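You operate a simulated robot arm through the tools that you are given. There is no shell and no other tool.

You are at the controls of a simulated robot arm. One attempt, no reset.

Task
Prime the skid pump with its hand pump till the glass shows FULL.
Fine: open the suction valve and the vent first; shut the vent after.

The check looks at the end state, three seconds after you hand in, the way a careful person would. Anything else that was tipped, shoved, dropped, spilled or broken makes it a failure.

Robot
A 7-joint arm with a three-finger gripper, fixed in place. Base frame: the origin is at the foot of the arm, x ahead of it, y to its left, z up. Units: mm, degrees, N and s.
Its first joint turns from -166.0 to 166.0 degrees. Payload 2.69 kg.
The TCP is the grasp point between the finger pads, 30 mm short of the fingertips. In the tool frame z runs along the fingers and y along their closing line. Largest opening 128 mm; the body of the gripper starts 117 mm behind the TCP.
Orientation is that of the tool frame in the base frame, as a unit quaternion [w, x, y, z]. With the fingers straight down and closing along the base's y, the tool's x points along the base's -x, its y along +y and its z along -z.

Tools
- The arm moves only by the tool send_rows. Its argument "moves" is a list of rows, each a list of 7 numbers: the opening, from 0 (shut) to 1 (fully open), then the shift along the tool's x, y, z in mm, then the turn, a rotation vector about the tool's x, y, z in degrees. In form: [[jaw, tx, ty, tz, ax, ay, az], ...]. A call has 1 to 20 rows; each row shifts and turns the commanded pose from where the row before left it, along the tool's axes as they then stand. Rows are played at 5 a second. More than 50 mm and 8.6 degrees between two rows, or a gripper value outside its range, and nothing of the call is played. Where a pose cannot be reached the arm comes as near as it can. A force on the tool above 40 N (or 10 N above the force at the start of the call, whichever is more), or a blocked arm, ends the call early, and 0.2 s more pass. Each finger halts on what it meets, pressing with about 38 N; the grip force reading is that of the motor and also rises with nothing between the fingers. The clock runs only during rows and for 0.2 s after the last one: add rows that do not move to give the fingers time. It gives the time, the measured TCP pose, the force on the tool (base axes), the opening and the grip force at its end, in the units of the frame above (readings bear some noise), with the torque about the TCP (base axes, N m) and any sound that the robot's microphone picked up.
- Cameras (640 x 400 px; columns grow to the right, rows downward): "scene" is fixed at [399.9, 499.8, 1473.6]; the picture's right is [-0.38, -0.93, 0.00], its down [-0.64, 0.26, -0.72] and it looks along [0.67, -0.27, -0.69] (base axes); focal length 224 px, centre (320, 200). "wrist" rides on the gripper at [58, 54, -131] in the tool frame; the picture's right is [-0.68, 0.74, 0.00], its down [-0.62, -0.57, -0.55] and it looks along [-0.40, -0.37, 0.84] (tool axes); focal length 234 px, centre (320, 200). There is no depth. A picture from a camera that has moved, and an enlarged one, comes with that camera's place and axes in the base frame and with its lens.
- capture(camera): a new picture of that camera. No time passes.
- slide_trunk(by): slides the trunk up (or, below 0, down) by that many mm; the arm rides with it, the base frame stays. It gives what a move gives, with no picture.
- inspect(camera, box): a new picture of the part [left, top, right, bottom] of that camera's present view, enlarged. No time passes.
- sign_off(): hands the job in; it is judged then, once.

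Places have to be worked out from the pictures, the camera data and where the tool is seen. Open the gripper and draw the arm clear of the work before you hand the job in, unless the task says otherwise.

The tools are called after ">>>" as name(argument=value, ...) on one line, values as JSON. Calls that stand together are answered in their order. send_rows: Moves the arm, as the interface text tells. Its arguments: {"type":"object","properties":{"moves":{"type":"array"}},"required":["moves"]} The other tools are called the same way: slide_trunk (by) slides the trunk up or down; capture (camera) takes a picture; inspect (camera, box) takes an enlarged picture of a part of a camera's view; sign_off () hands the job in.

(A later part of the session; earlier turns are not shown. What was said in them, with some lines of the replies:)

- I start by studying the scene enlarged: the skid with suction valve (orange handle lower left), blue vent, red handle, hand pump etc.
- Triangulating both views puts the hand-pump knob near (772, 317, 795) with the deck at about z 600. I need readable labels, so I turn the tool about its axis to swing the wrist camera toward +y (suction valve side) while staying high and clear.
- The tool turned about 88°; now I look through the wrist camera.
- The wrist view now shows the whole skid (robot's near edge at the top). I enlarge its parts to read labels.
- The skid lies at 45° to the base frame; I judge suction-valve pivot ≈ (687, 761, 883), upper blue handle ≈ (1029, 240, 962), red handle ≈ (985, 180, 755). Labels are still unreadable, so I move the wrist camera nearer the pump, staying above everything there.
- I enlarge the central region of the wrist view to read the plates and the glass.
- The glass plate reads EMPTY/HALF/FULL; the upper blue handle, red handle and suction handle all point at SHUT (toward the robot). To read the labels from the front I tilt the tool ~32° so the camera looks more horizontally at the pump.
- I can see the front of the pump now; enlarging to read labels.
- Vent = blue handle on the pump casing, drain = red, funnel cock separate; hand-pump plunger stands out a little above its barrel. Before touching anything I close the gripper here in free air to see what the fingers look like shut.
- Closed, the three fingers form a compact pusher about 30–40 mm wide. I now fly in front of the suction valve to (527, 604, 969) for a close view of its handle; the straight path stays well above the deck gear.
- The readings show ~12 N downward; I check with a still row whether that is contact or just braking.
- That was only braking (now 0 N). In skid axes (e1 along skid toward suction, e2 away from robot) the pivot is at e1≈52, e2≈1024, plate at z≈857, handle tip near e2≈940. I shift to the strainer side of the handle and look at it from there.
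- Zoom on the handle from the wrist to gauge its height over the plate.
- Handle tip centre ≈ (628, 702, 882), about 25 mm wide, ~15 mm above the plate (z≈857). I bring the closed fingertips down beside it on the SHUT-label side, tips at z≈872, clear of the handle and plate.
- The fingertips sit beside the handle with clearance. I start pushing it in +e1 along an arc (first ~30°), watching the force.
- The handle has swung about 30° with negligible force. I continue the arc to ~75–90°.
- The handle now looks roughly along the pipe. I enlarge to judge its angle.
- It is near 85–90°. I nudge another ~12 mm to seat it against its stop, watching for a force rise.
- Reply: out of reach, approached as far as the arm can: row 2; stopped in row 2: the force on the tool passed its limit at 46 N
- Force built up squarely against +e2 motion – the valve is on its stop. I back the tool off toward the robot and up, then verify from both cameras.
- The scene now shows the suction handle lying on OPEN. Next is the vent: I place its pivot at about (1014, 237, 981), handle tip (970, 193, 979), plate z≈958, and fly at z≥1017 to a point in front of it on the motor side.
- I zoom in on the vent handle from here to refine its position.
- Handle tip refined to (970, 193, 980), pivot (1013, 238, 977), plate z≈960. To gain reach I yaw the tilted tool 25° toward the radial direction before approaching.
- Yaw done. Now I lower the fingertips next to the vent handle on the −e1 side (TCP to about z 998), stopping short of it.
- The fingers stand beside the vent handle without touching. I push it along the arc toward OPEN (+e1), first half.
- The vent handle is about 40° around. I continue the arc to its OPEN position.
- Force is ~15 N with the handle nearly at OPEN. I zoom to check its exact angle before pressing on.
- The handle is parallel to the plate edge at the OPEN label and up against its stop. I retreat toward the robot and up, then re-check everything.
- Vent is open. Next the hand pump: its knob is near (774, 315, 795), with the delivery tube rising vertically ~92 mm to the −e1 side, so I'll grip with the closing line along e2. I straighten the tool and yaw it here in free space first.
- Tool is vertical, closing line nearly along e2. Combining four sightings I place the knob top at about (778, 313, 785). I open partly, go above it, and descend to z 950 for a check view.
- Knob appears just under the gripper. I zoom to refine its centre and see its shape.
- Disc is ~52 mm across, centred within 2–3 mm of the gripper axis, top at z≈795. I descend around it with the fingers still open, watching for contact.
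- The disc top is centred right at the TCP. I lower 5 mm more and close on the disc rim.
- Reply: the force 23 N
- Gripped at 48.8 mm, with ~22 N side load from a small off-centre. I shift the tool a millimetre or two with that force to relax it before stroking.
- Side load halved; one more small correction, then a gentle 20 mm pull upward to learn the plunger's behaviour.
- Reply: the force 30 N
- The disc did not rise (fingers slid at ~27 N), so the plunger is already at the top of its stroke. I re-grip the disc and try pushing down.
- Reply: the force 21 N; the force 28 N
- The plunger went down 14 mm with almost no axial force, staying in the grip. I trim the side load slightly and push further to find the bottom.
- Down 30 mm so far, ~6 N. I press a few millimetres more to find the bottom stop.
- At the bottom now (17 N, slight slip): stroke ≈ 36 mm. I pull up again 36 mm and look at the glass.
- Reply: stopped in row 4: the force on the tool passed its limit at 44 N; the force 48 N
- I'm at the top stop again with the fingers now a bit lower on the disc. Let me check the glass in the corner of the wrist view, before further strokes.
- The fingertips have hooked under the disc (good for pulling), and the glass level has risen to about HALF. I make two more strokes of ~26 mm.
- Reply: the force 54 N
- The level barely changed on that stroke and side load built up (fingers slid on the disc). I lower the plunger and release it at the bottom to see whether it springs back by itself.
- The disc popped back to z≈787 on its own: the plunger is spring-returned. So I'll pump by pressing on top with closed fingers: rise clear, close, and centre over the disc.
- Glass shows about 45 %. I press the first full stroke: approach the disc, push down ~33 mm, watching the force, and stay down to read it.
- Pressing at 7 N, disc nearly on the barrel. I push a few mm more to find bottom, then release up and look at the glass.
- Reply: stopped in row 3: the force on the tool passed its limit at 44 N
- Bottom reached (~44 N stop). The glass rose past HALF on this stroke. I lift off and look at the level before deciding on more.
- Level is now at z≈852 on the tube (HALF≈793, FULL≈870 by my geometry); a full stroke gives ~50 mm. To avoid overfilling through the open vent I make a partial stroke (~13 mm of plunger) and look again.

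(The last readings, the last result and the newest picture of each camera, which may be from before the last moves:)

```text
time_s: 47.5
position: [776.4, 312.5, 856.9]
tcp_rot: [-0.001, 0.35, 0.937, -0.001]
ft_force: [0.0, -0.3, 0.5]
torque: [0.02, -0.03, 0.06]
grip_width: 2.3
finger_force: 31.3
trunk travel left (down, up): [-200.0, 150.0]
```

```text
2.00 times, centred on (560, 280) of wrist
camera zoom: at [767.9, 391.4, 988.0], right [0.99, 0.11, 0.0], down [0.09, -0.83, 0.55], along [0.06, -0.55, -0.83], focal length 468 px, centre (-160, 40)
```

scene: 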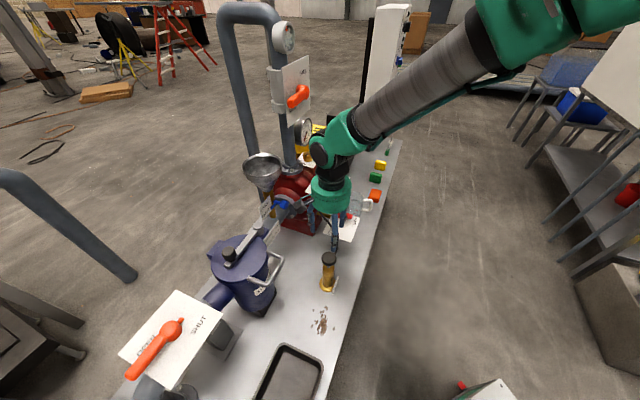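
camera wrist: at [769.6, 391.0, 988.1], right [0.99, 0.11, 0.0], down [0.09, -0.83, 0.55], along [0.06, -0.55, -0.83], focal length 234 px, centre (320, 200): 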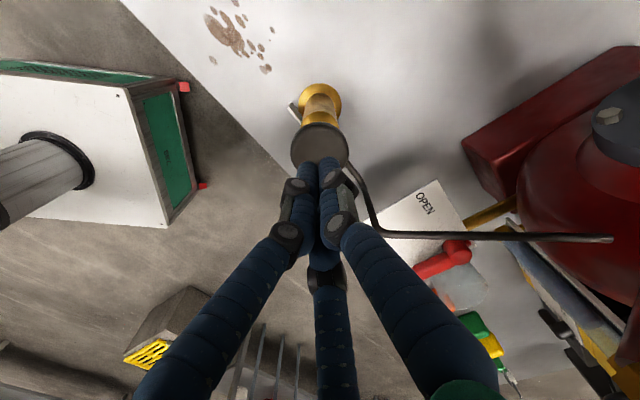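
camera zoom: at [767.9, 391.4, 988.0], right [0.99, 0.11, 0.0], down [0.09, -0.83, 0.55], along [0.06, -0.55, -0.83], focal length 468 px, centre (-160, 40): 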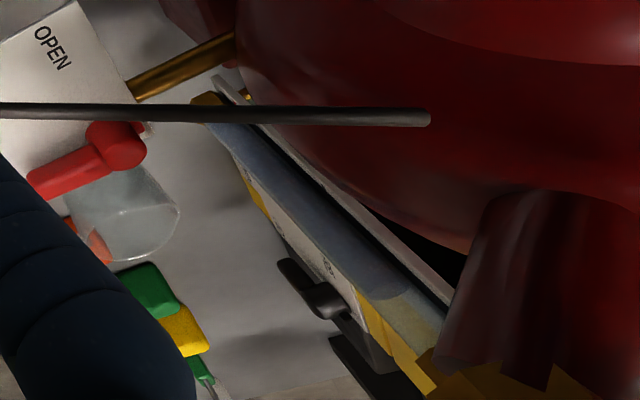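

No visible change from the short stroke. I try a longer one (~21 mm of plunger travel) and re-check the level.

>>> send_rows(moves=[[0, -0.6, 0.5, 36, 0, 0, 0], [0, 0, 0, 12, 0, 0, 0], [0, 0, 0, 11, 0, 0, 0], [0, 0, 0, 0, 0, 0, 0], [0, 0, 0, -11, 0, 0, 0], [0, 0, 0, -12, 0, 0, 0], [0, 0, 0, -36, 0, 0, 0], [0, 0, 0, 0, 0, 0, 0]])

>>> inspect(camera="wrist", box=[480, 180, 640, 380])

```text
time_s: 49.3
position: [778.8, 311.7, 858.5]
tcp_rot: [0.0, 0.35, 0.937, 0.0]
ft_force: [-0.4, 0.1, 0.3]
torque: [-0.01, -0.03, -0.03]
grip_width: 2.0
finger_force: 31.5
trunk travel left (down, up): [-200.0, 150.0]
```

```text
2.00 times, centred on (560, 280) of wrist
camera zoom: at [769.6, 390.9, 988.7], right [0.99, 0.11, 0.0], down [0.09, -0.83, 0.55], along [0.06, -0.55, -0.83], focal length 468 px, centre (-160, 40)
```

zoom: 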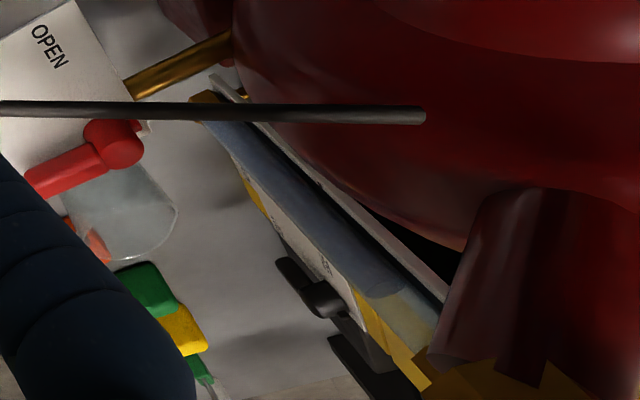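

Short strokes don't count; a full one is needed. I make one full stroke down to just about the bottom (TCP ≈ 788) and check.

>>> send_rows(moves=[[0, 0, 0, 36, 0, 0, 0], [0, 0, 0, 12, 0, 0, 0], [0, 0, 0, 12, 0, 0, 0], [0, 0, 0, 8, 0, 0, 0], [0, 0, 0, 2, 0, 0, 0], [0, 0, 0, 0, 0, 0, 0]])

>>> send_rows(moves=[[0, 0, 0, -10, 0, 0, 0], [0, 0, 0, -12, 0, 0, 0], [0, 0, 0, -12, 0, 0, 0], [0, 0, 0, -36, 0, 0, 0], [0, 0, 0, 0, 0, 0, 0]])

>>> inspect(camera="wrist", box=[480, 180, 640, 380])

```text
time_s: 50.7
position: [778.4, 312.6, 788.5]
tcp_rot: [0.0, 0.35, 0.937, -0.001]
ft_force: [-0.7, 0.8, 10.2]
torque: [0.09, 0.04, -0.02]
grip_width: 5.9
finger_force: 31.4
trunk travel left (down, up): [-200.0, 150.0]
```

```text
time_s: 51.9
position: [777.9, 311.7, 858.4]
tcp_rot: [-0.001, 0.35, 0.937, 0.0]
ft_force: [-0.2, -0.1, 0.5]
torque: [-0.01, -0.04, 0.01]
grip_width: 2.5
finger_force: 31.3
trunk travel left (down, up): [-200.0, 150.0]
```

```text
2.00 times, centred on (560, 280) of wrist
camera zoom: at [769.8, 391.2, 989.1], right [0.99, 0.11, 0.0], down [0.09, -0.83, 0.55], along [0.06, -0.55, -0.83], focal length 468 px, centre (-160, 40)
```

zoom: 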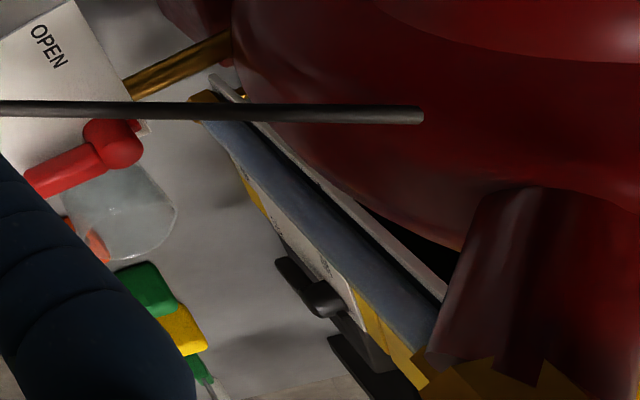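

Blue now extends to the end of the visible tube (z ≥ ~868). I need a frontal look at the FULL mark, so I rise and return to the earlier viewing pose.

>>> send_rows(moves=[[0, 0, 0, -40.3, 0, 0, 0], [0, 0, 0, -40.3, 0, 0, 0], [0, 0, 0, -40.3, 0, 0, 0], [0, 0, 0, -40.3, 0, 0, 0], [0, 0, 0, -40.3, 0, 0, 0], [0, 0, 0, -40.3, 0, 0, 0], [0, -41, -14.6, 0, 0, 0, 0], [0, -41, -14.6, 0, 0, 0, 0], [0, -41, -14.6, 0, 0, 0, 0], [0, -41, -14.6, 0, 0, 0, 0]])

>>> send_rows(moves=[[0, 0, 0, 0, 0, 0, -8], [0, 0, 0, 0, 0, 0, -8], [0, 0, 0, 0, 0, 0, -8], [0, 0, 0, 0, 0, 0, -8], [0, 0, 0, 0, 0, 0, -8], [0, 0, 0, 0, 0, 0, -8], [0, 0, 0, 0, 0, 0, -8], [0, 0, 0, 0, 0, 0, -8], [0, 0, 0, 0, 0, 0, -8], [0, 0, 0, 0, 0, 0, -8], [0, 0, 0, 0, 0, 0, -8], [0, 0, 0, 0, 0, 0, -8], [0, 0, 0, 0, 0, 0, -8], [0, 0, 0, 0, 5.51, -5.76, 0], [0, 0, 0, 0, 5.51, -5.76, 0], [0, 0, 0, 0, 5.51, -5.76, 0], [0, 0, 0, 0, 5.51, -5.76, 0], [0, 0, 0, 0, 0, 0, 0]])

>>> capture(camera="wrist")

>>> inspect(camera="wrist", box=[240, 40, 360, 180])

```text
time_s: 54.1
position: [863.6, 160.5, 1101.0]
tcp_rot: [-0.001, 0.35, 0.937, -0.002]
ft_force: [-0.1, -0.4, -0.1]
torque: [-0.04, -0.05, 0.05]
grip_width: 2.3
finger_force: 31.3
trunk travel left (down, up): [-200.0, 150.0]
```

```text
time_s: 57.9
position: [864.7, 159.8, 1100.1]
tcp_rot: [0.268, -0.502, 0.82, -0.06]
ft_force: [-0.3, 0.1, 0.1]
torque: [-0.05, -0.04, -0.02]
grip_width: 2.1
finger_force: 31.9
trunk travel left (down, up): [-200.0, 150.0]
```

```text
taken
camera wrist: at [735.8, 114.0, 1168.9], right [-0.35, 0.94, -0.01], down [0.39, 0.16, 0.91], along [0.85, 0.31, -0.42], focal length 234 px, centre (320, 200)
```

wrist: 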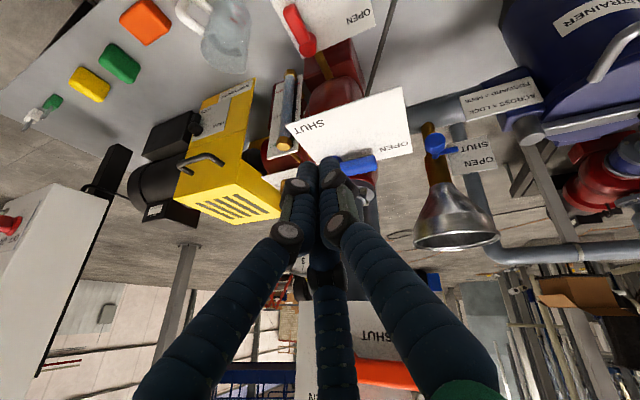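

```text
2.86 times, centred on (300, 110) of wrist
camera zoom: at [735.8, 114.0, 1168.9], right [-0.35, 0.94, -0.01], down [0.39, 0.16, 0.91], along [0.85, 0.31, -0.42], focal length 669 px, centre (377, 457)
```

zoom: 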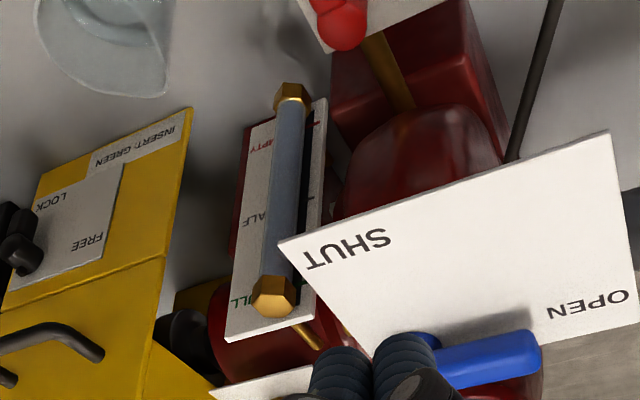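

I enlarge the glass itself to see where the water line stands against the FULL mark.

>>> inspect(camera="wrist", box=[262, 60, 312, 162])

>>> inspect(camera="wrist", box=[268, 115, 308, 155])

```text
3.92 times, centred on (287, 111) of wrist
camera zoom: at [735.8, 114.0, 1168.9], right [-0.35, 0.94, -0.01], down [0.39, 0.16, 0.91], along [0.85, 0.31, -0.42], focal length 918 px, centre (449, 549)
```

zoom: 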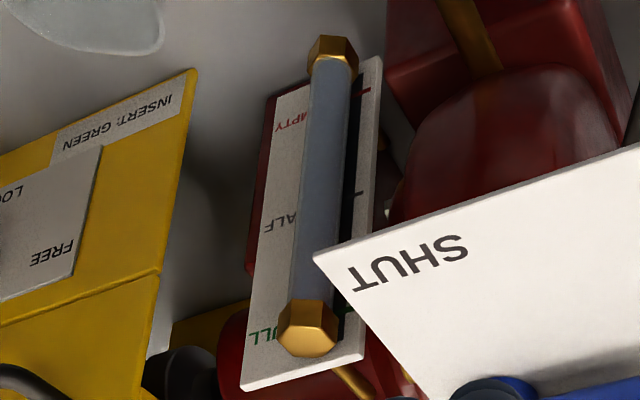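

```text
10.00 times, centred on (288, 135) of wrist
camera zoom: at [735.8, 114.0, 1168.9], right [-0.35, 0.94, -0.01], down [0.39, 0.16, 0.91], along [0.85, 0.31, -0.42], focal length 2342 px, centre (640, 850)
```

zoom: 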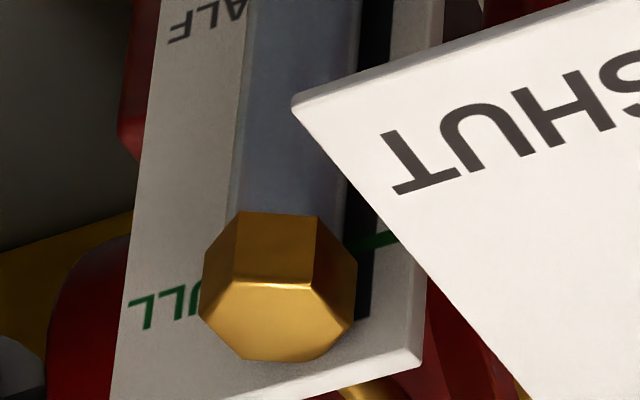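

From above, the tube is blue right up to the top cap, next to the green FULL tick. I confirm with a flatter view: slide sideways in front of the skid and lower the camera to glass height.

>>> send_rows(moves=[[0, 14.9, -38.1, 9.5, 0, 0, 0], [0, 14.9, -38.1, 9.5, 0, 0, 0], [0, 14.9, -38.1, 9.5, 0, 0, 0], [0, 14.9, -38.1, 9.5, 0, 0, 0], [0, 14.9, -38.1, 9.5, 0, 0, 0], [0, 17.65, 16.9, 39.5, 0, 0, 0], [0, 17.65, 16.9, 39.5, 0, 0, 0], [0, 17.65, 16.9, 39.5, 0, 0, 0], [0, 0, 0, 0, 0, 0, 0]])

>>> capture(camera="wrist")

```text
time_s: 59.9
position: [1014.7, 13.6, 959.7]
tcp_rot: [0.267, -0.503, 0.82, -0.058]
ft_force: [1.2, 0.2, -0.3]
torque: [0.01, 0.01, -0.02]
grip_width: 1.9
finger_force: 31.8
trunk travel left (down, up): [-200.0, 150.0]
```

```text
taken
camera wrist: at [886.2, -33.0, 1029.4], right [-0.35, 0.94, -0.01], down [0.39, 0.16, 0.91], along [0.85, 0.31, -0.42], focal length 234 px, centre (320, 200)
```

wrist: 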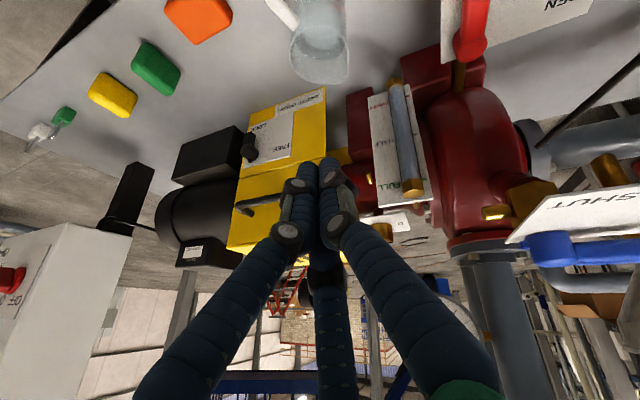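

A good frontal view of the glass; enlarging it.

>>> inspect(camera="wrist", box=[360, 70, 450, 220])

>>> inspect(camera="wrist", box=[380, 160, 440, 210])

```text
2.67 times, centred on (405, 145) of wrist
camera zoom: at [886.2, -33.0, 1029.4], right [-0.35, 0.94, -0.01], down [0.39, 0.16, 0.91], along [0.85, 0.31, -0.42], focal length 624 px, centre (93, 347)
```

zoom: 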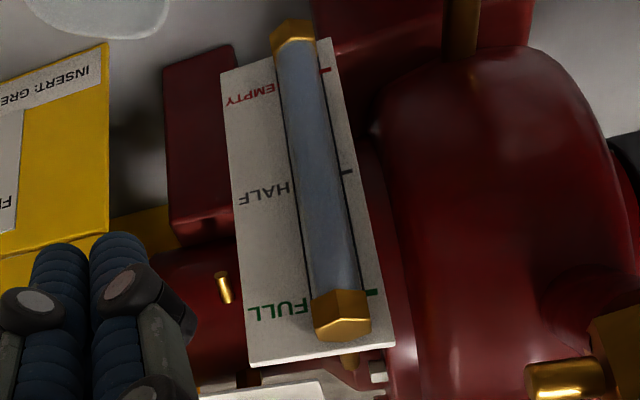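

```text
8.00 times, centred on (410, 185) of wrist
camera zoom: at [886.2, -33.0, 1029.4], right [-0.35, 0.94, -0.01], down [0.39, 0.16, 0.91], along [0.85, 0.31, -0.42], focal length 1873 px, centre (-400, 320)
```

zoom: 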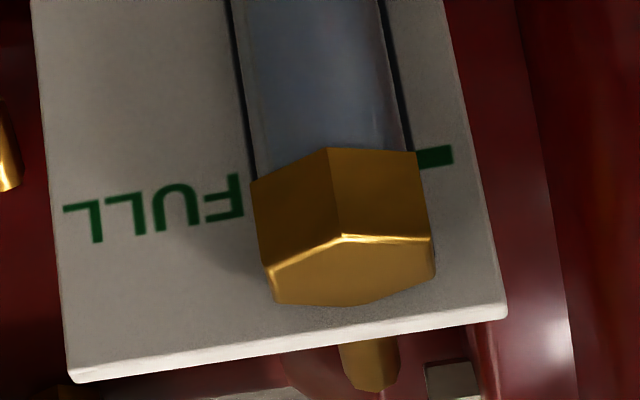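

The water fills the tube up to the cap from this angle. I go lower once more to see the FULL line square-on.

>>> send_rows(moves=[[0, 17.65, 16.9, 39.5, 0, 0, 0], [0, 17.65, 16.9, 39.5, 0, 0, 0], [0, 17.65, 16.9, 39.5, 0, 0, 0], [0, 0, 0, 0, 0, 0, 0]])

>>> capture(camera="wrist")

```text
time_s: 60.9
position: [1012.7, 12.7, 819.7]
tcp_rot: [0.266, -0.504, 0.82, -0.058]
ft_force: [0.0, -0.8, 0.6]
torque: [0.0, 0.02, 0.01]
grip_width: 2.1
finger_force: 31.3
trunk travel left (down, up): [-200.0, 150.0]
```

```text
taken
camera wrist: at [885.2, -34.5, 890.1], right [-0.35, 0.94, -0.01], down [0.39, 0.16, 0.91], along [0.85, 0.31, -0.42], focal length 234 px, centre (320, 200)
```

wrist: 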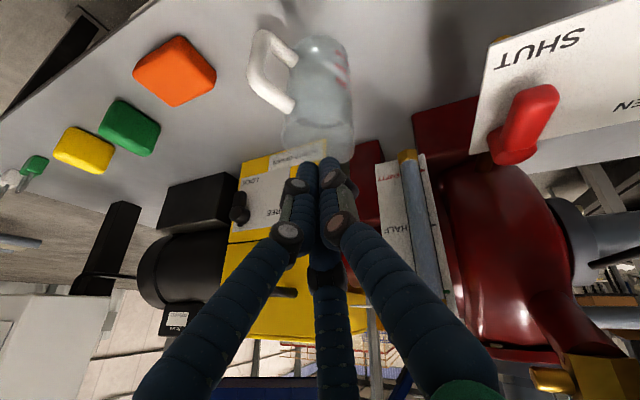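

>>> inspect(camera="wrist", box=[370, 140, 500, 340])

>>> inspect(camera="wrist", box=[410, 240, 480, 340])

```text
2.00 times, centred on (435, 240) of wrist
camera zoom: at [885.2, -34.5, 890.1], right [-0.35, 0.94, -0.01], down [0.39, 0.16, 0.91], along [0.85, 0.31, -0.42], focal length 468 px, centre (90, 120)
```

zoom: 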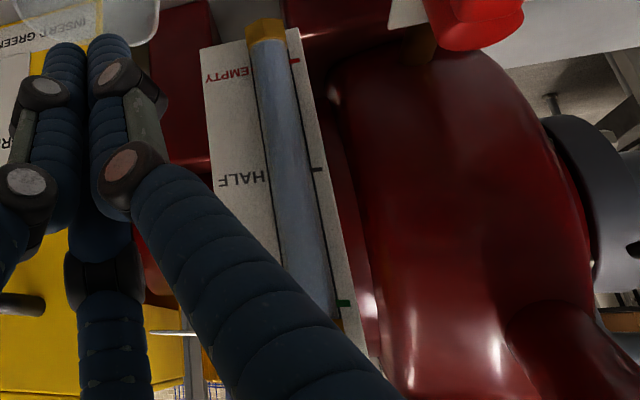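

```text
4.00 times, centred on (445, 290) of wrist
camera zoom: at [885.2, -34.5, 890.1], right [-0.35, 0.94, -0.01], down [0.39, 0.16, 0.91], along [0.85, 0.31, -0.42], focal length 937 px, centre (-180, -160)
```

zoom: 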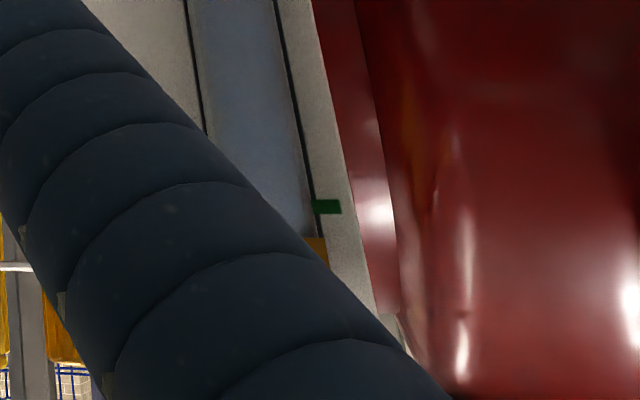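

The tube is blue past the green FULL tick. One tighter zoom to be sure the water line isn't just below it.

>>> inspect(camera="wrist", box=[435, 270, 465, 310])

```text
10.00 times, centred on (450, 290) of wrist
camera zoom: at [885.2, -34.5, 890.1], right [-0.35, 0.94, -0.01], down [0.39, 0.16, 0.91], along [0.85, 0.31, -0.42], focal length 2342 px, centre (-980, -700)
```

zoom: 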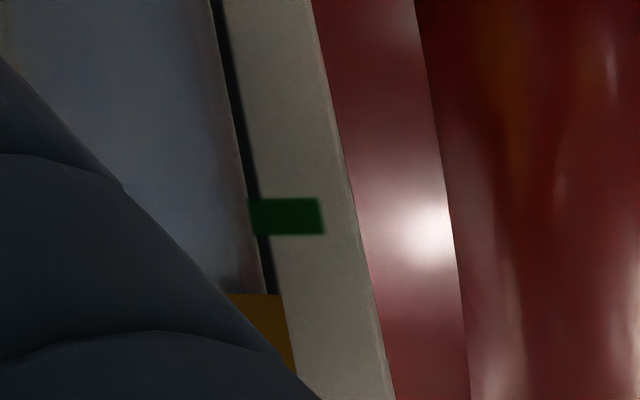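

Glass reads FULL. Now the vent must be shut: the handle (pointing +e1) has to be drawn back toward the robot from behind. I go back up and over to the pose in front of the vent.

>>> send_rows(moves=[[0, -17.65, -16.9, -39.5, 0, 0, 0], [0, -17.65, -16.9, -39.5, 0, 0, 0], [0, -17.65, -16.9, -39.5, 0, 0, 0], [0, -17.65, -16.9, -39.5, 0, 0, 0], [0, -17.65, -16.9, -39.5, 0, 0, 0], [0, -17.65, -16.9, -39.5, 0, 0, 0], [0, -14.9, 38.1, -9.5, 0, 0, 0], [0, -14.9, 38.1, -9.5, 0, 0, 0], [0, -14.9, 38.1, -9.5, 0, 0, 0], [0, -14.9, 38.1, -9.5, 0, 0, 0], [0, -14.9, 38.1, -9.5, 0, 0, 0], [0, 0, 0, 0, 0, 0, 0]])

>>> inspect(camera="wrist", box=[260, 80, 460, 260])

>>> inspect(camera="scene", box=[230, 100, 400, 300])

```text
time_s: 63.5
position: [863.9, 161.1, 1099.9]
tcp_rot: [0.268, -0.503, 0.82, -0.059]
ft_force: [-0.5, 0.2, -0.1]
torque: [-0.02, 0.0, -0.02]
grip_width: 1.8
finger_force: 31.5
trunk travel left (down, up): [-200.0, 150.0]
```

```text
2.22 times, centred on (360, 170) of wrist
camera zoom: at [735.2, 114.8, 1169.4], right [-0.35, 0.94, -0.01], down [0.39, 0.16, 0.91], along [0.85, 0.31, -0.42], focal length 520 px, centre (231, 267)
```

zoom: 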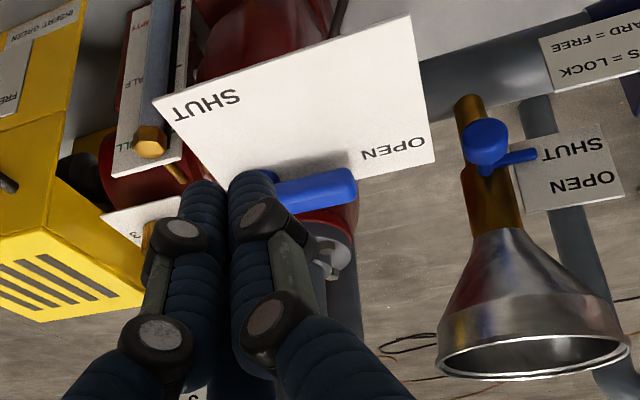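

```text
2.00 times, centred on (315, 200) of scene
camera zoom: at [399.9, 499.8, 1473.6], right [-0.38, -0.93, 0.0], down [-0.64, 0.26, -0.72], along [0.67, -0.27, -0.69], focal length 448 px, centre (330, 200)
```

zoom: 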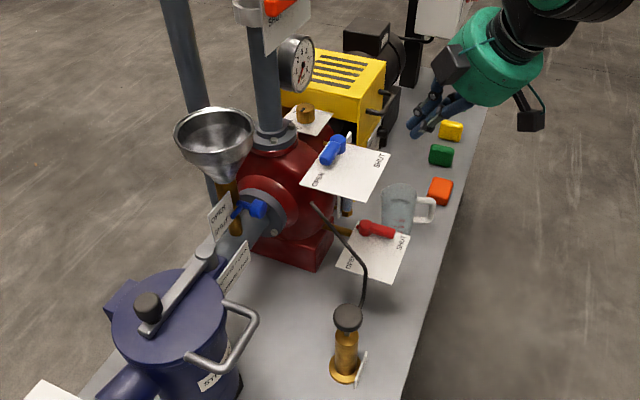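

Handle lies along the far plate edge. I move high over it (tips ≥1034, handle top ≈991) to a point just behind it, testing whether that is within reach.

>>> send_rows(moves=[[0, -29.8, -5.1, 25, 0, 0, 0], [0, -29.8, -5.1, 25, 0, 0, 0], [0, -29.8, -5.1, 25, 0, 0, 0], [0, -29.8, -5.1, 25, 0, 0, 0], [0, -29.8, -5.1, 25, 0, 0, 0], [0, 0, 0, 0, 0, 0, 0]])

>>> capture(camera="wrist")

>>> inspect(camera="scene", box=[250, 80, 410, 210])

```text
time_s: 64.9
position: [999.9, 298.0, 1059.6]
tcp_rot: [0.266, -0.504, 0.82, -0.058]
ft_force: [0.8, 0.1, -1.7]
torque: [-0.04, 0.0, -0.02]
grip_width: 2.1
finger_force: 31.4
trunk travel left (down, up): [-200.0, 150.0]
```

```text
taken
camera wrist: at [871.0, 251.4, 1127.8], right [-0.35, 0.94, -0.01], down [0.39, 0.16, 0.91], along [0.85, 0.31, -0.42], focal length 234 px, centre (320, 200)
```

wrist: 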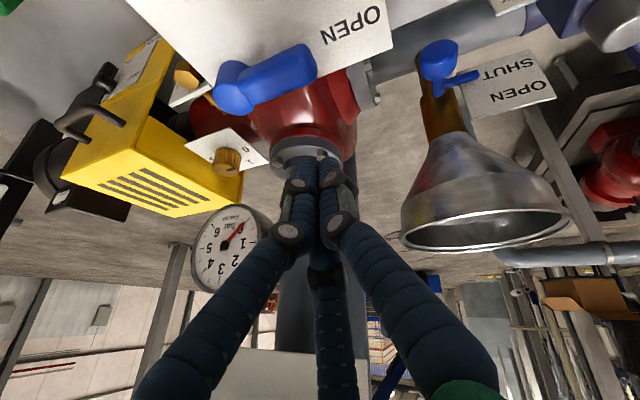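

```text
3.08 times, centred on (330, 145) of scene
camera zoom: at [399.9, 499.8, 1473.6], right [-0.38, -0.93, 0.0], down [-0.64, 0.26, -0.72], along [0.67, -0.27, -0.69], focal length 690 px, centre (289, 369)
```

zoom: 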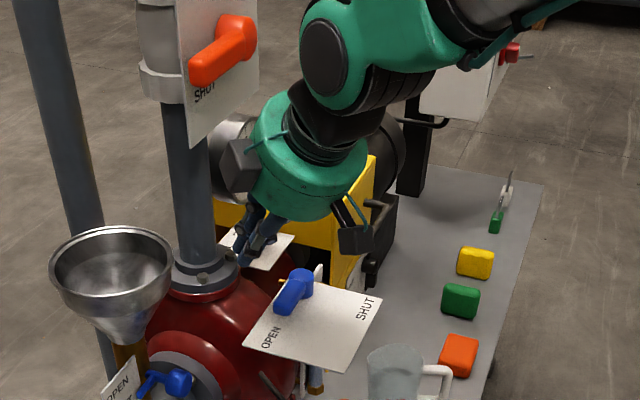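

Reach is fine. The handle axis is at e2≈880 and my fingertips at e2≈932, behind it and clear of flange and funnel. I lower the tips to z≈972.

>>> send_rows(moves=[[0, 12, 11.4, 26.7, 0, 0, 0], [0, 12, 11.4, 26.7, 0, 0, 0], [0, 0, 0, 0, 0, 0, 0]])

>>> capture(camera="wrist")

>>> inspect(camera="scene", box=[280, 120, 380, 210])

```text
time_s: 65.7
position: [998.4, 298.1, 996.7]
tcp_rot: [0.267, -0.502, 0.82, -0.058]
ft_force: [-0.1, 0.4, -1.1]
torque: [0.01, -0.01, 0.01]
grip_width: 2.0
finger_force: 31.9
trunk travel left (down, up): [-200.0, 150.0]
```

```text
taken
camera wrist: at [870.3, 251.2, 1066.2], right [-0.35, 0.94, -0.01], down [0.39, 0.16, 0.91], along [0.85, 0.31, -0.42], focal length 234 px, centre (320, 200)
```

wrist: 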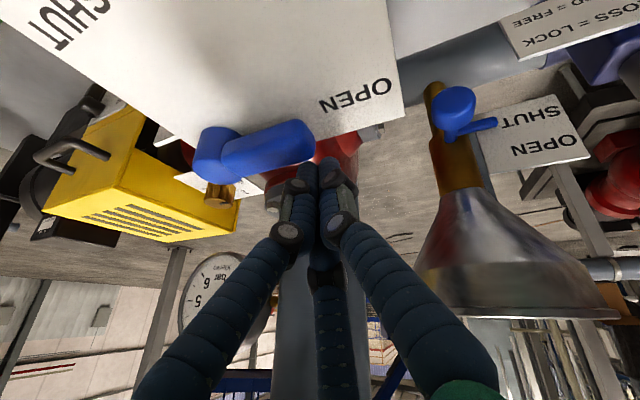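

```text
4.44 times, centred on (330, 165) of scene
camera zoom: at [399.9, 499.8, 1473.6], right [-0.38, -0.93, 0.0], down [-0.64, 0.26, -0.72], along [0.67, -0.27, -0.69], focal length 996 px, centre (276, 356)
```

zoom: 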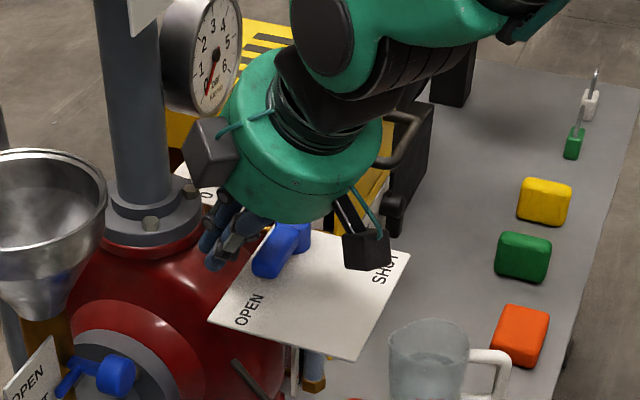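

The fingertips are down behind the handle without contact. I draw back toward the robot along the closing arc, first part.

>>> send_rows(moves=[[0, 11.8, -1.8, -4.6, 0, 0, 0], [0, 9.7, 1.5, -5, 0, 0, 0], [0, 7.1, 5.9, -5.7, 0, 0, 0], [0, 7.6, 4.6, -5.4, 0, 0, 0]])

>>> capture(camera="wrist")

>>> inspect(camera="scene", box=[280, 120, 380, 210])

```text
time_s: 66.7
position: [967.8, 267.7, 996.6]
tcp_rot: [0.266, -0.503, 0.82, -0.06]
ft_force: [-0.8, 0.2, 0.5]
torque: [-0.05, 0.0, -0.01]
grip_width: 2.1
finger_force: 31.5
trunk travel left (down, up): [-200.0, 150.0]
```

```text
taken
camera wrist: at [839.6, 221.6, 1065.3], right [-0.35, 0.94, -0.01], down [0.39, 0.16, 0.91], along [0.85, 0.31, -0.42], focal length 234 px, centre (320, 200)
```

wrist: 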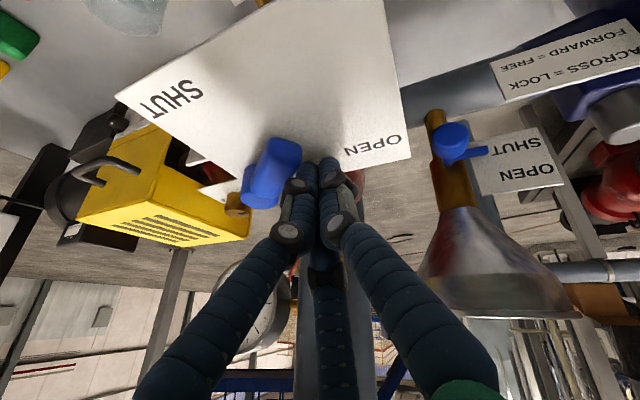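

```text
4.44 times, centred on (330, 165) of scene
camera zoom: at [399.9, 499.8, 1473.6], right [-0.38, -0.93, 0.0], down [-0.64, 0.26, -0.72], along [0.67, -0.27, -0.69], focal length 996 px, centre (276, 356)
```

zoom: 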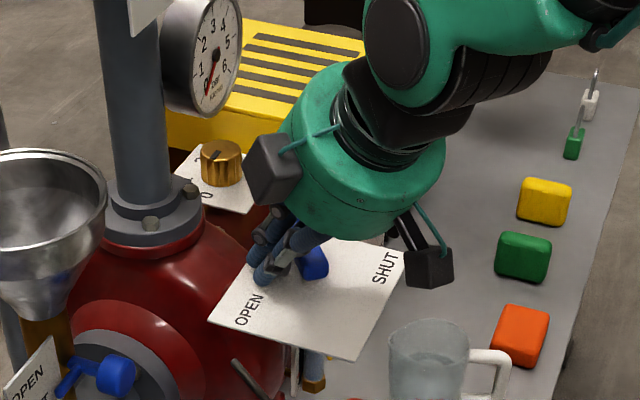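

The handle is following (about half way back). I continue the arc toward SHUT.

>>> send_rows(moves=[[0, 10.2, 2.9, -5.9, 0, 0, 0], [0, 11.7, -0.9, -4.9, 0, 0, 0], [0, 11.5, -3.8, -3.6, 0, 0, 0], [0, 10.8, -6.6, -2, 0, 0, 0]])

>>> capture(camera="wrist")

>>> inspect(camera="scene", box=[280, 120, 380, 210])

```text
time_s: 67.7
position: [950.4, 222.5, 997.7]
tcp_rot: [0.267, -0.502, 0.82, -0.059]
ft_force: [0.7, 0.3, 0.3]
torque: [0.02, -0.01, 0.04]
grip_width: 2.3
finger_force: 30.6
trunk travel left (down, up): [-200.0, 150.0]
```

```text
taken
camera wrist: at [822.6, 176.1, 1066.1], right [-0.35, 0.94, -0.01], down [0.39, 0.16, 0.91], along [0.85, 0.31, -0.42], focal length 234 px, centre (320, 200)
```

wrist: 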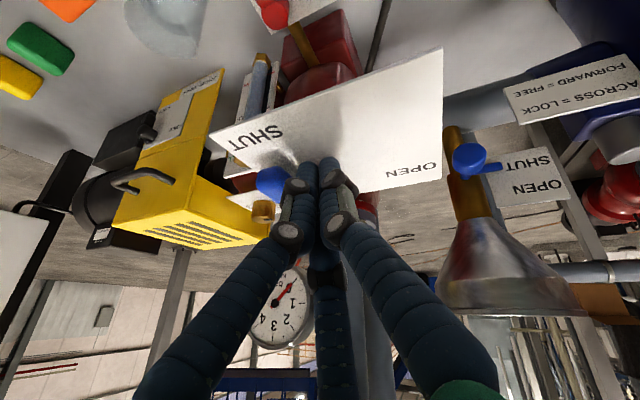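

```text
4.44 times, centred on (330, 165) of scene
camera zoom: at [399.9, 499.8, 1473.6], right [-0.38, -0.93, 0.0], down [-0.64, 0.26, -0.72], along [0.67, -0.27, -0.69], focal length 996 px, centre (276, 356)
```

zoom: 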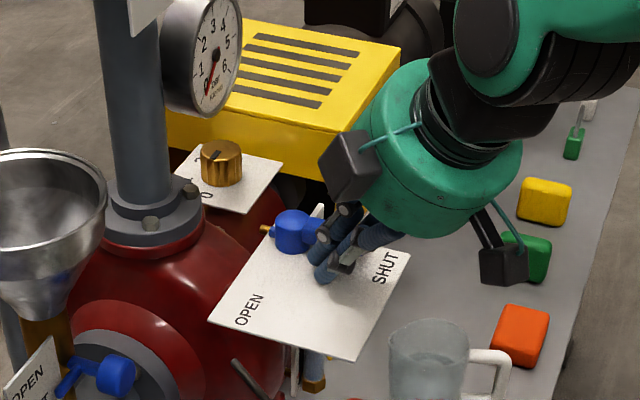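

Almost at SHUT, no stop force yet. I push in −e1 in small steps until the stop is felt.

>>> send_rows(moves=[[0, 2.5, -4.4, 0.7, 0, 0, 0], [0, 2.5, -4.4, 0.7, 0, 0, 0]])

>>> inspect(camera="scene", box=[290, 140, 370, 200])

>>> inspect(camera="wrist", box=[200, 90, 400, 230])

```text
time_s: 68.3
position: [953.3, 218.6, 996.3]
tcp_rot: [0.265, -0.504, 0.82, -0.058]
ft_force: [-26.4, 29.0, 2.0]
torque: [0.8, 0.28, 0.37]
grip_width: 2.2
finger_force: 31.3
trunk travel left (down, up): [-200.0, 150.0]
```

```text
6.67 times, centred on (330, 170) of scene
camera zoom: at [399.9, 499.8, 1473.6], right [-0.38, -0.93, 0.0], down [-0.64, 0.26, -0.72], along [0.67, -0.27, -0.69], focal length 1494 px, centre (253, 400)
```

zoom: 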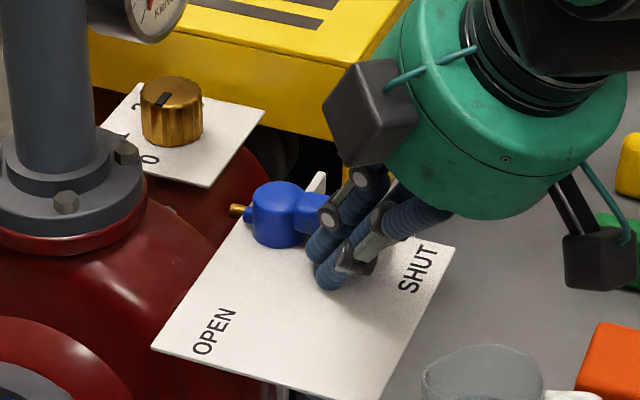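

```text
2.86 times, centred on (300, 160) of wrist
camera zoom: at [825.8, 171.9, 1065.1], right [-0.35, 0.94, -0.01], down [0.39, 0.16, 0.9], along [0.85, 0.31, -0.43], focal length 669 px, centre (377, 314)
```

zoom: 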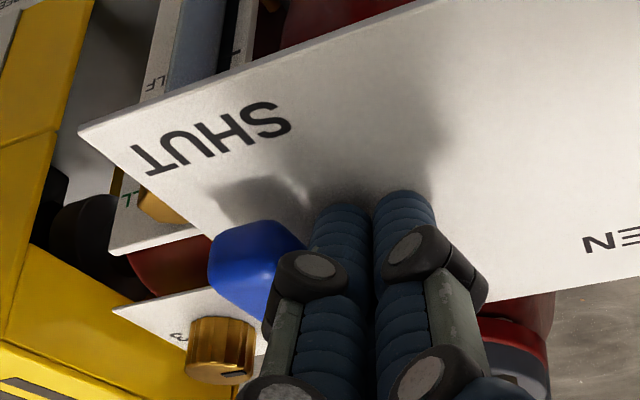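

~39 N straight against −e1: the vent handle is on its SHUT stop. I back off sideways, then up and toward the robot, and verify.

>>> send_rows(moves=[[0, -5.3, 13.6, -3.4, 0, 0, 0], [0, 12.4, 0.2, -40.9, 0, 0, 0], [0, 12.4, 0.2, -40.9, 0, 0, 0], [0, 12.4, 0.2, -40.9, 0, 0, 0], [0, 12.4, 0.2, -40.9, 0, 0, 0], [0, 0, 0, 0, 0, 0, 0]])

>>> capture(camera="wrist")

>>> inspect(camera="scene", box=[280, 130, 400, 220])

>>> inspect(camera="wrist", box=[220, 50, 420, 210])

```text
time_s: 69.7
position: [844.2, 155.6, 1117.8]
tcp_rot: [0.268, -0.503, 0.82, -0.059]
ft_force: [0.6, -0.1, 0.9]
torque: [0.02, 0.01, 0.02]
grip_width: 2.1
finger_force: 31.7
trunk travel left (down, up): [-200.0, 150.0]
```

```text
taken
camera wrist: at [715.8, 109.7, 1186.8], right [-0.35, 0.94, -0.01], down [0.39, 0.16, 0.91], along [0.85, 0.31, -0.42], focal length 234 px, centre (320, 200)
```

wrist: 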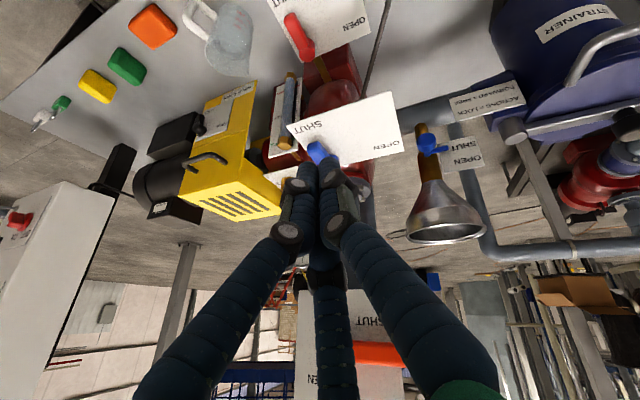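

```text
4.44 times, centred on (340, 175) of scene
camera zoom: at [399.9, 499.8, 1473.6], right [-0.38, -0.93, 0.0], down [-0.64, 0.26, -0.72], along [0.67, -0.27, -0.69], focal length 996 px, centre (231, 311)
```

zoom: 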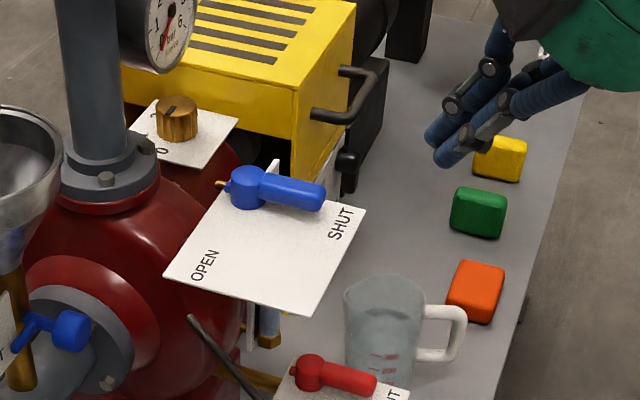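

```text
2.50 times, centred on (320, 130) of wrist
camera zoom: at [715.8, 109.7, 1186.8], right [-0.35, 0.94, -0.01], down [0.39, 0.16, 0.91], along [0.85, 0.31, -0.42], focal length 585 px, centre (320, 375)
```

zoom: 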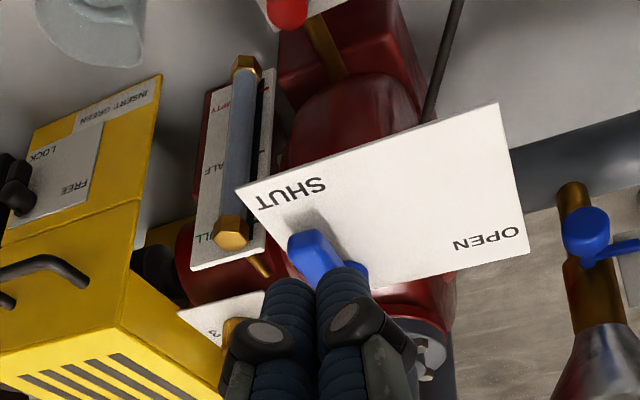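

Vent handle is back exactly on SHUT. For certainty I take one more frontal look at the glass after shutting the vent, moving in free space in front of the skid.

>>> send_rows(moves=[[0, 15, -38.2, 9.5, 0, 0, 0], [0, 15, -38.2, 9.5, 0, 0, 0], [0, 15, -38.2, 9.5, 0, 0, 0], [0, 15, -38.2, 9.5, 0, 0, 0], [0, 15, -38.2, 9.5, 0, 0, 0], [0, 15, -38.2, 9.5, 0, 0, 0], [0, 18.2, 17.4, 40.7, 0, 0, 0], [0, 18.2, 17.4, 40.7, 0, 0, 0], [0, 18.2, 17.4, 40.7, 0, 0, 0], [0, 18.2, 17.4, 40.7, 0, 0, 0], [0, 18.2, 17.4, 40.7, 0, 0, 0], [0, 0, 0, 0, 0, 0, 0]])

>>> capture(camera="wrist")

>>> inspect(camera="wrist", box=[390, 110, 510, 290])

```text
time_s: 72.3
position: [1026.9, -25.5, 876.3]
tcp_rot: [0.267, -0.502, 0.82, -0.058]
ft_force: [-0.3, -0.1, -0.7]
torque: [-0.01, 0.02, 0.0]
grip_width: 2.3
finger_force: 31.5
trunk travel left (down, up): [-200.0, 150.0]
```

```text
taken
camera wrist: at [898.9, -70.5, 945.6], right [-0.35, 0.94, -0.01], down [0.39, 0.16, 0.91], along [0.85, 0.31, -0.42], focal length 234 px, centre (320, 200)
```

wrist: 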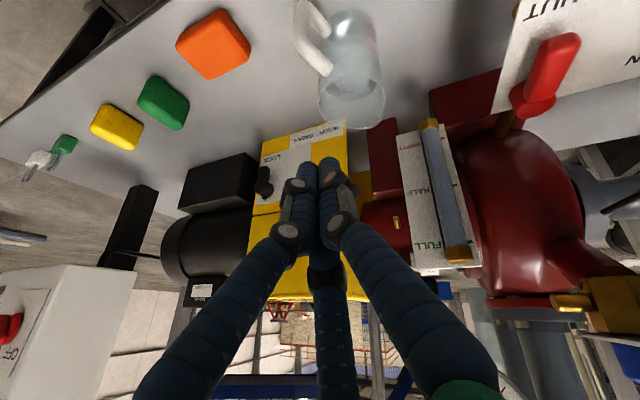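

```text
2.22 times, centred on (450, 200) of wrist
camera zoom: at [898.9, -70.5, 945.6], right [-0.35, 0.94, -0.01], down [0.39, 0.16, 0.91], along [0.85, 0.31, -0.42], focal length 520 px, centre (31, 200)
```

zoom: 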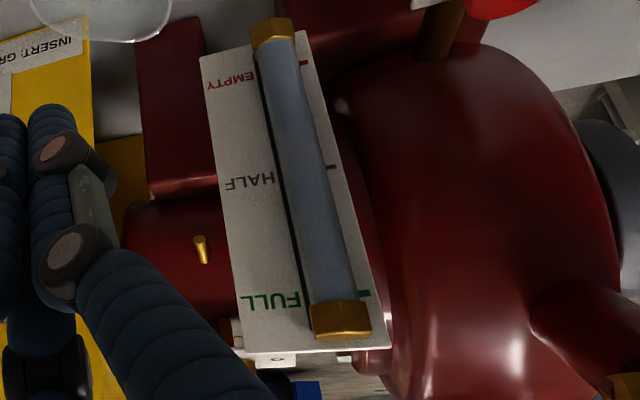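

>>> inspect(camera="wrist", box=[430, 215, 490, 275])

>>> inspect(camera="scene", box=[100, 140, 400, 400])

```text
6.67 times, centred on (460, 245) of wrist
camera zoom: at [898.9, -70.5, 945.6], right [-0.35, 0.94, -0.01], down [0.39, 0.16, 0.91], along [0.85, 0.31, -0.42], focal length 1561 px, centre (-613, -100)
```

zoom: 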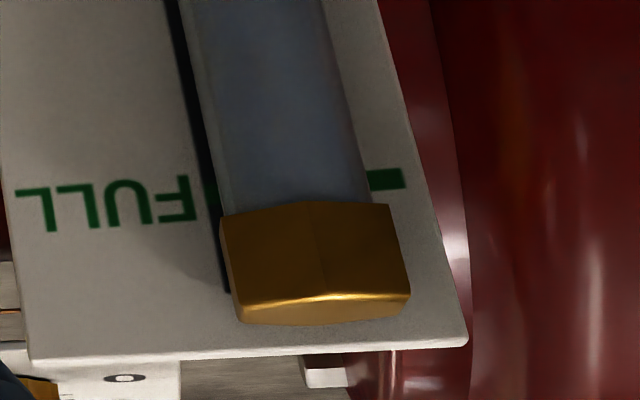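

```text
1.54 times, centred on (250, 270) of scene
camera zoom: at [399.9, 499.8, 1473.6], right [-0.38, -0.93, 0.0], down [-0.64, 0.26, -0.72], along [0.67, -0.27, -0.69], focal length 345 px, centre (428, 92)
```

zoom: 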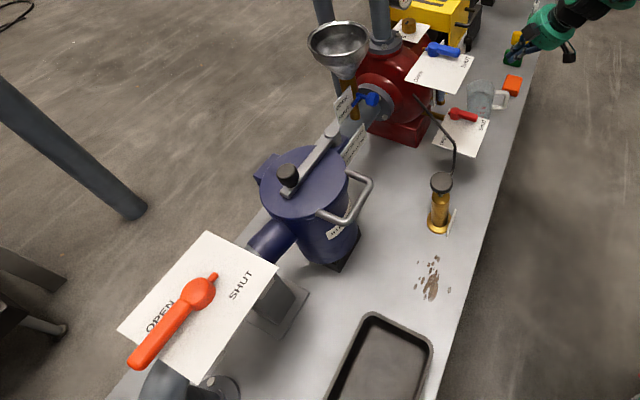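

Glass is FULL past the mark, suction handle on OPEN, vent and drain on SHUT, everything else as it was. I withdraw up and back toward the robot and open the gripper in free space.

>>> send_rows(moves=[[0, -18.2, -17.4, -40.7, 0, 0, 0], [0, -18.2, -17.4, -40.7, 0, 0, 0], [0, -18.2, -17.4, -40.7, 0, 0, 0], [0, -18.2, -17.4, -40.7, 0, 0, 0], [0, -18.2, -17.4, -40.7, 0, 0, 0], [0, 26.5, 1.5, -36.1, 0, 0, 0], [0, 26.5, 1.5, -36.1, 0, 0, 0], [0, 26.5, 1.5, -36.1, 0, 0, 0], [0, 26.5, 1.5, -36.1, 0, 0, 0], [0, 26.5, 1.5, -36.1, 0, 0, 0], [1, 0, 0, 0, 0, 0, 0], [1, 0, 0, 0, 0, 0, 0], [1, 0, 0, 0, 0, 0, 0], [1, 0, 0, 0, 0, 0, 0], [1, 0, 0, 0, 0, 0, 0]])

>>> capture(camera="scene")

>>> capture(camera="wrist")

```text
time_s: 75.5
position: [882.4, -167.0, 1216.4]
tcp_rot: [0.266, -0.504, 0.82, -0.058]
ft_force: [0.2, -0.7, 0.4]
torque: [-0.04, -0.02, -0.03]
grip_width: 127.9
finger_force: 0.1
trunk travel left (down, up): [-200.0, 150.0]
```

```text
taken
```

scene: 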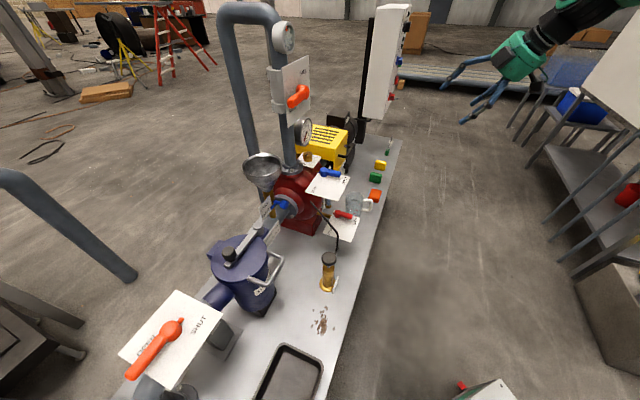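

```text
taken
camera wrist: at [755.0, -212.2, 1287.0], right [-0.35, 0.94, -0.01], down [0.39, 0.16, 0.91], along [0.85, 0.31, -0.42], focal length 234 px, centre (320, 200)
```

wrist: 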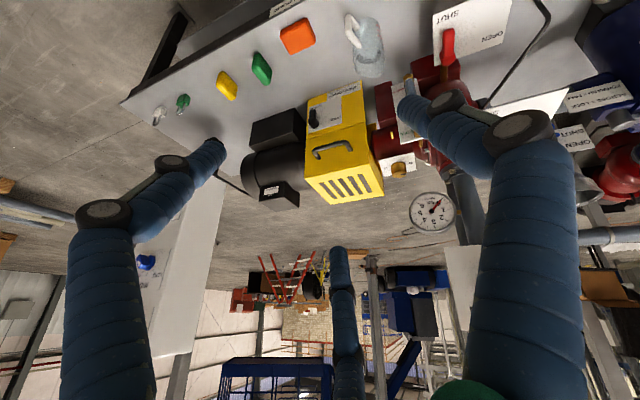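

The scene shows suction on OPEN, vent and drain on SHUT and the rest undisturbed. The glass read FULL, the gripper is open and the arm is clear of the skid. I hand the job in.

>>> sign_off()

```text
The job is handed in.
```

The skid pump is primed: the glass reads FULL, and I've handed the job in.

- **Suction valve:** opened first and pushed up against its OPEN stop. It is still open.
- **Vent:** opened before pumping. After the glass reached FULL, I shut it and pressed it against its SHUT stop.
- **Hand pump:** the plunger springs back, so I pressed it from the top. Only full strokes raised the level, and the last one took it past the FULL mark. A frontal look after shutting the vent confirmed it was still there.
- **Gripping attempt:** before finding the spring return, I gripped the knob and pulled and pushed it, with side and pull loads of up to about 54 N. The pump stayed in place, and its knob is back at the top.
- **Everything else:** in the last pictures, the drain, funnel valve, strainer, jug and loose blocks looked as they did at the start. I saw no spill.

The gripper is open and the arm is clear of the skid.
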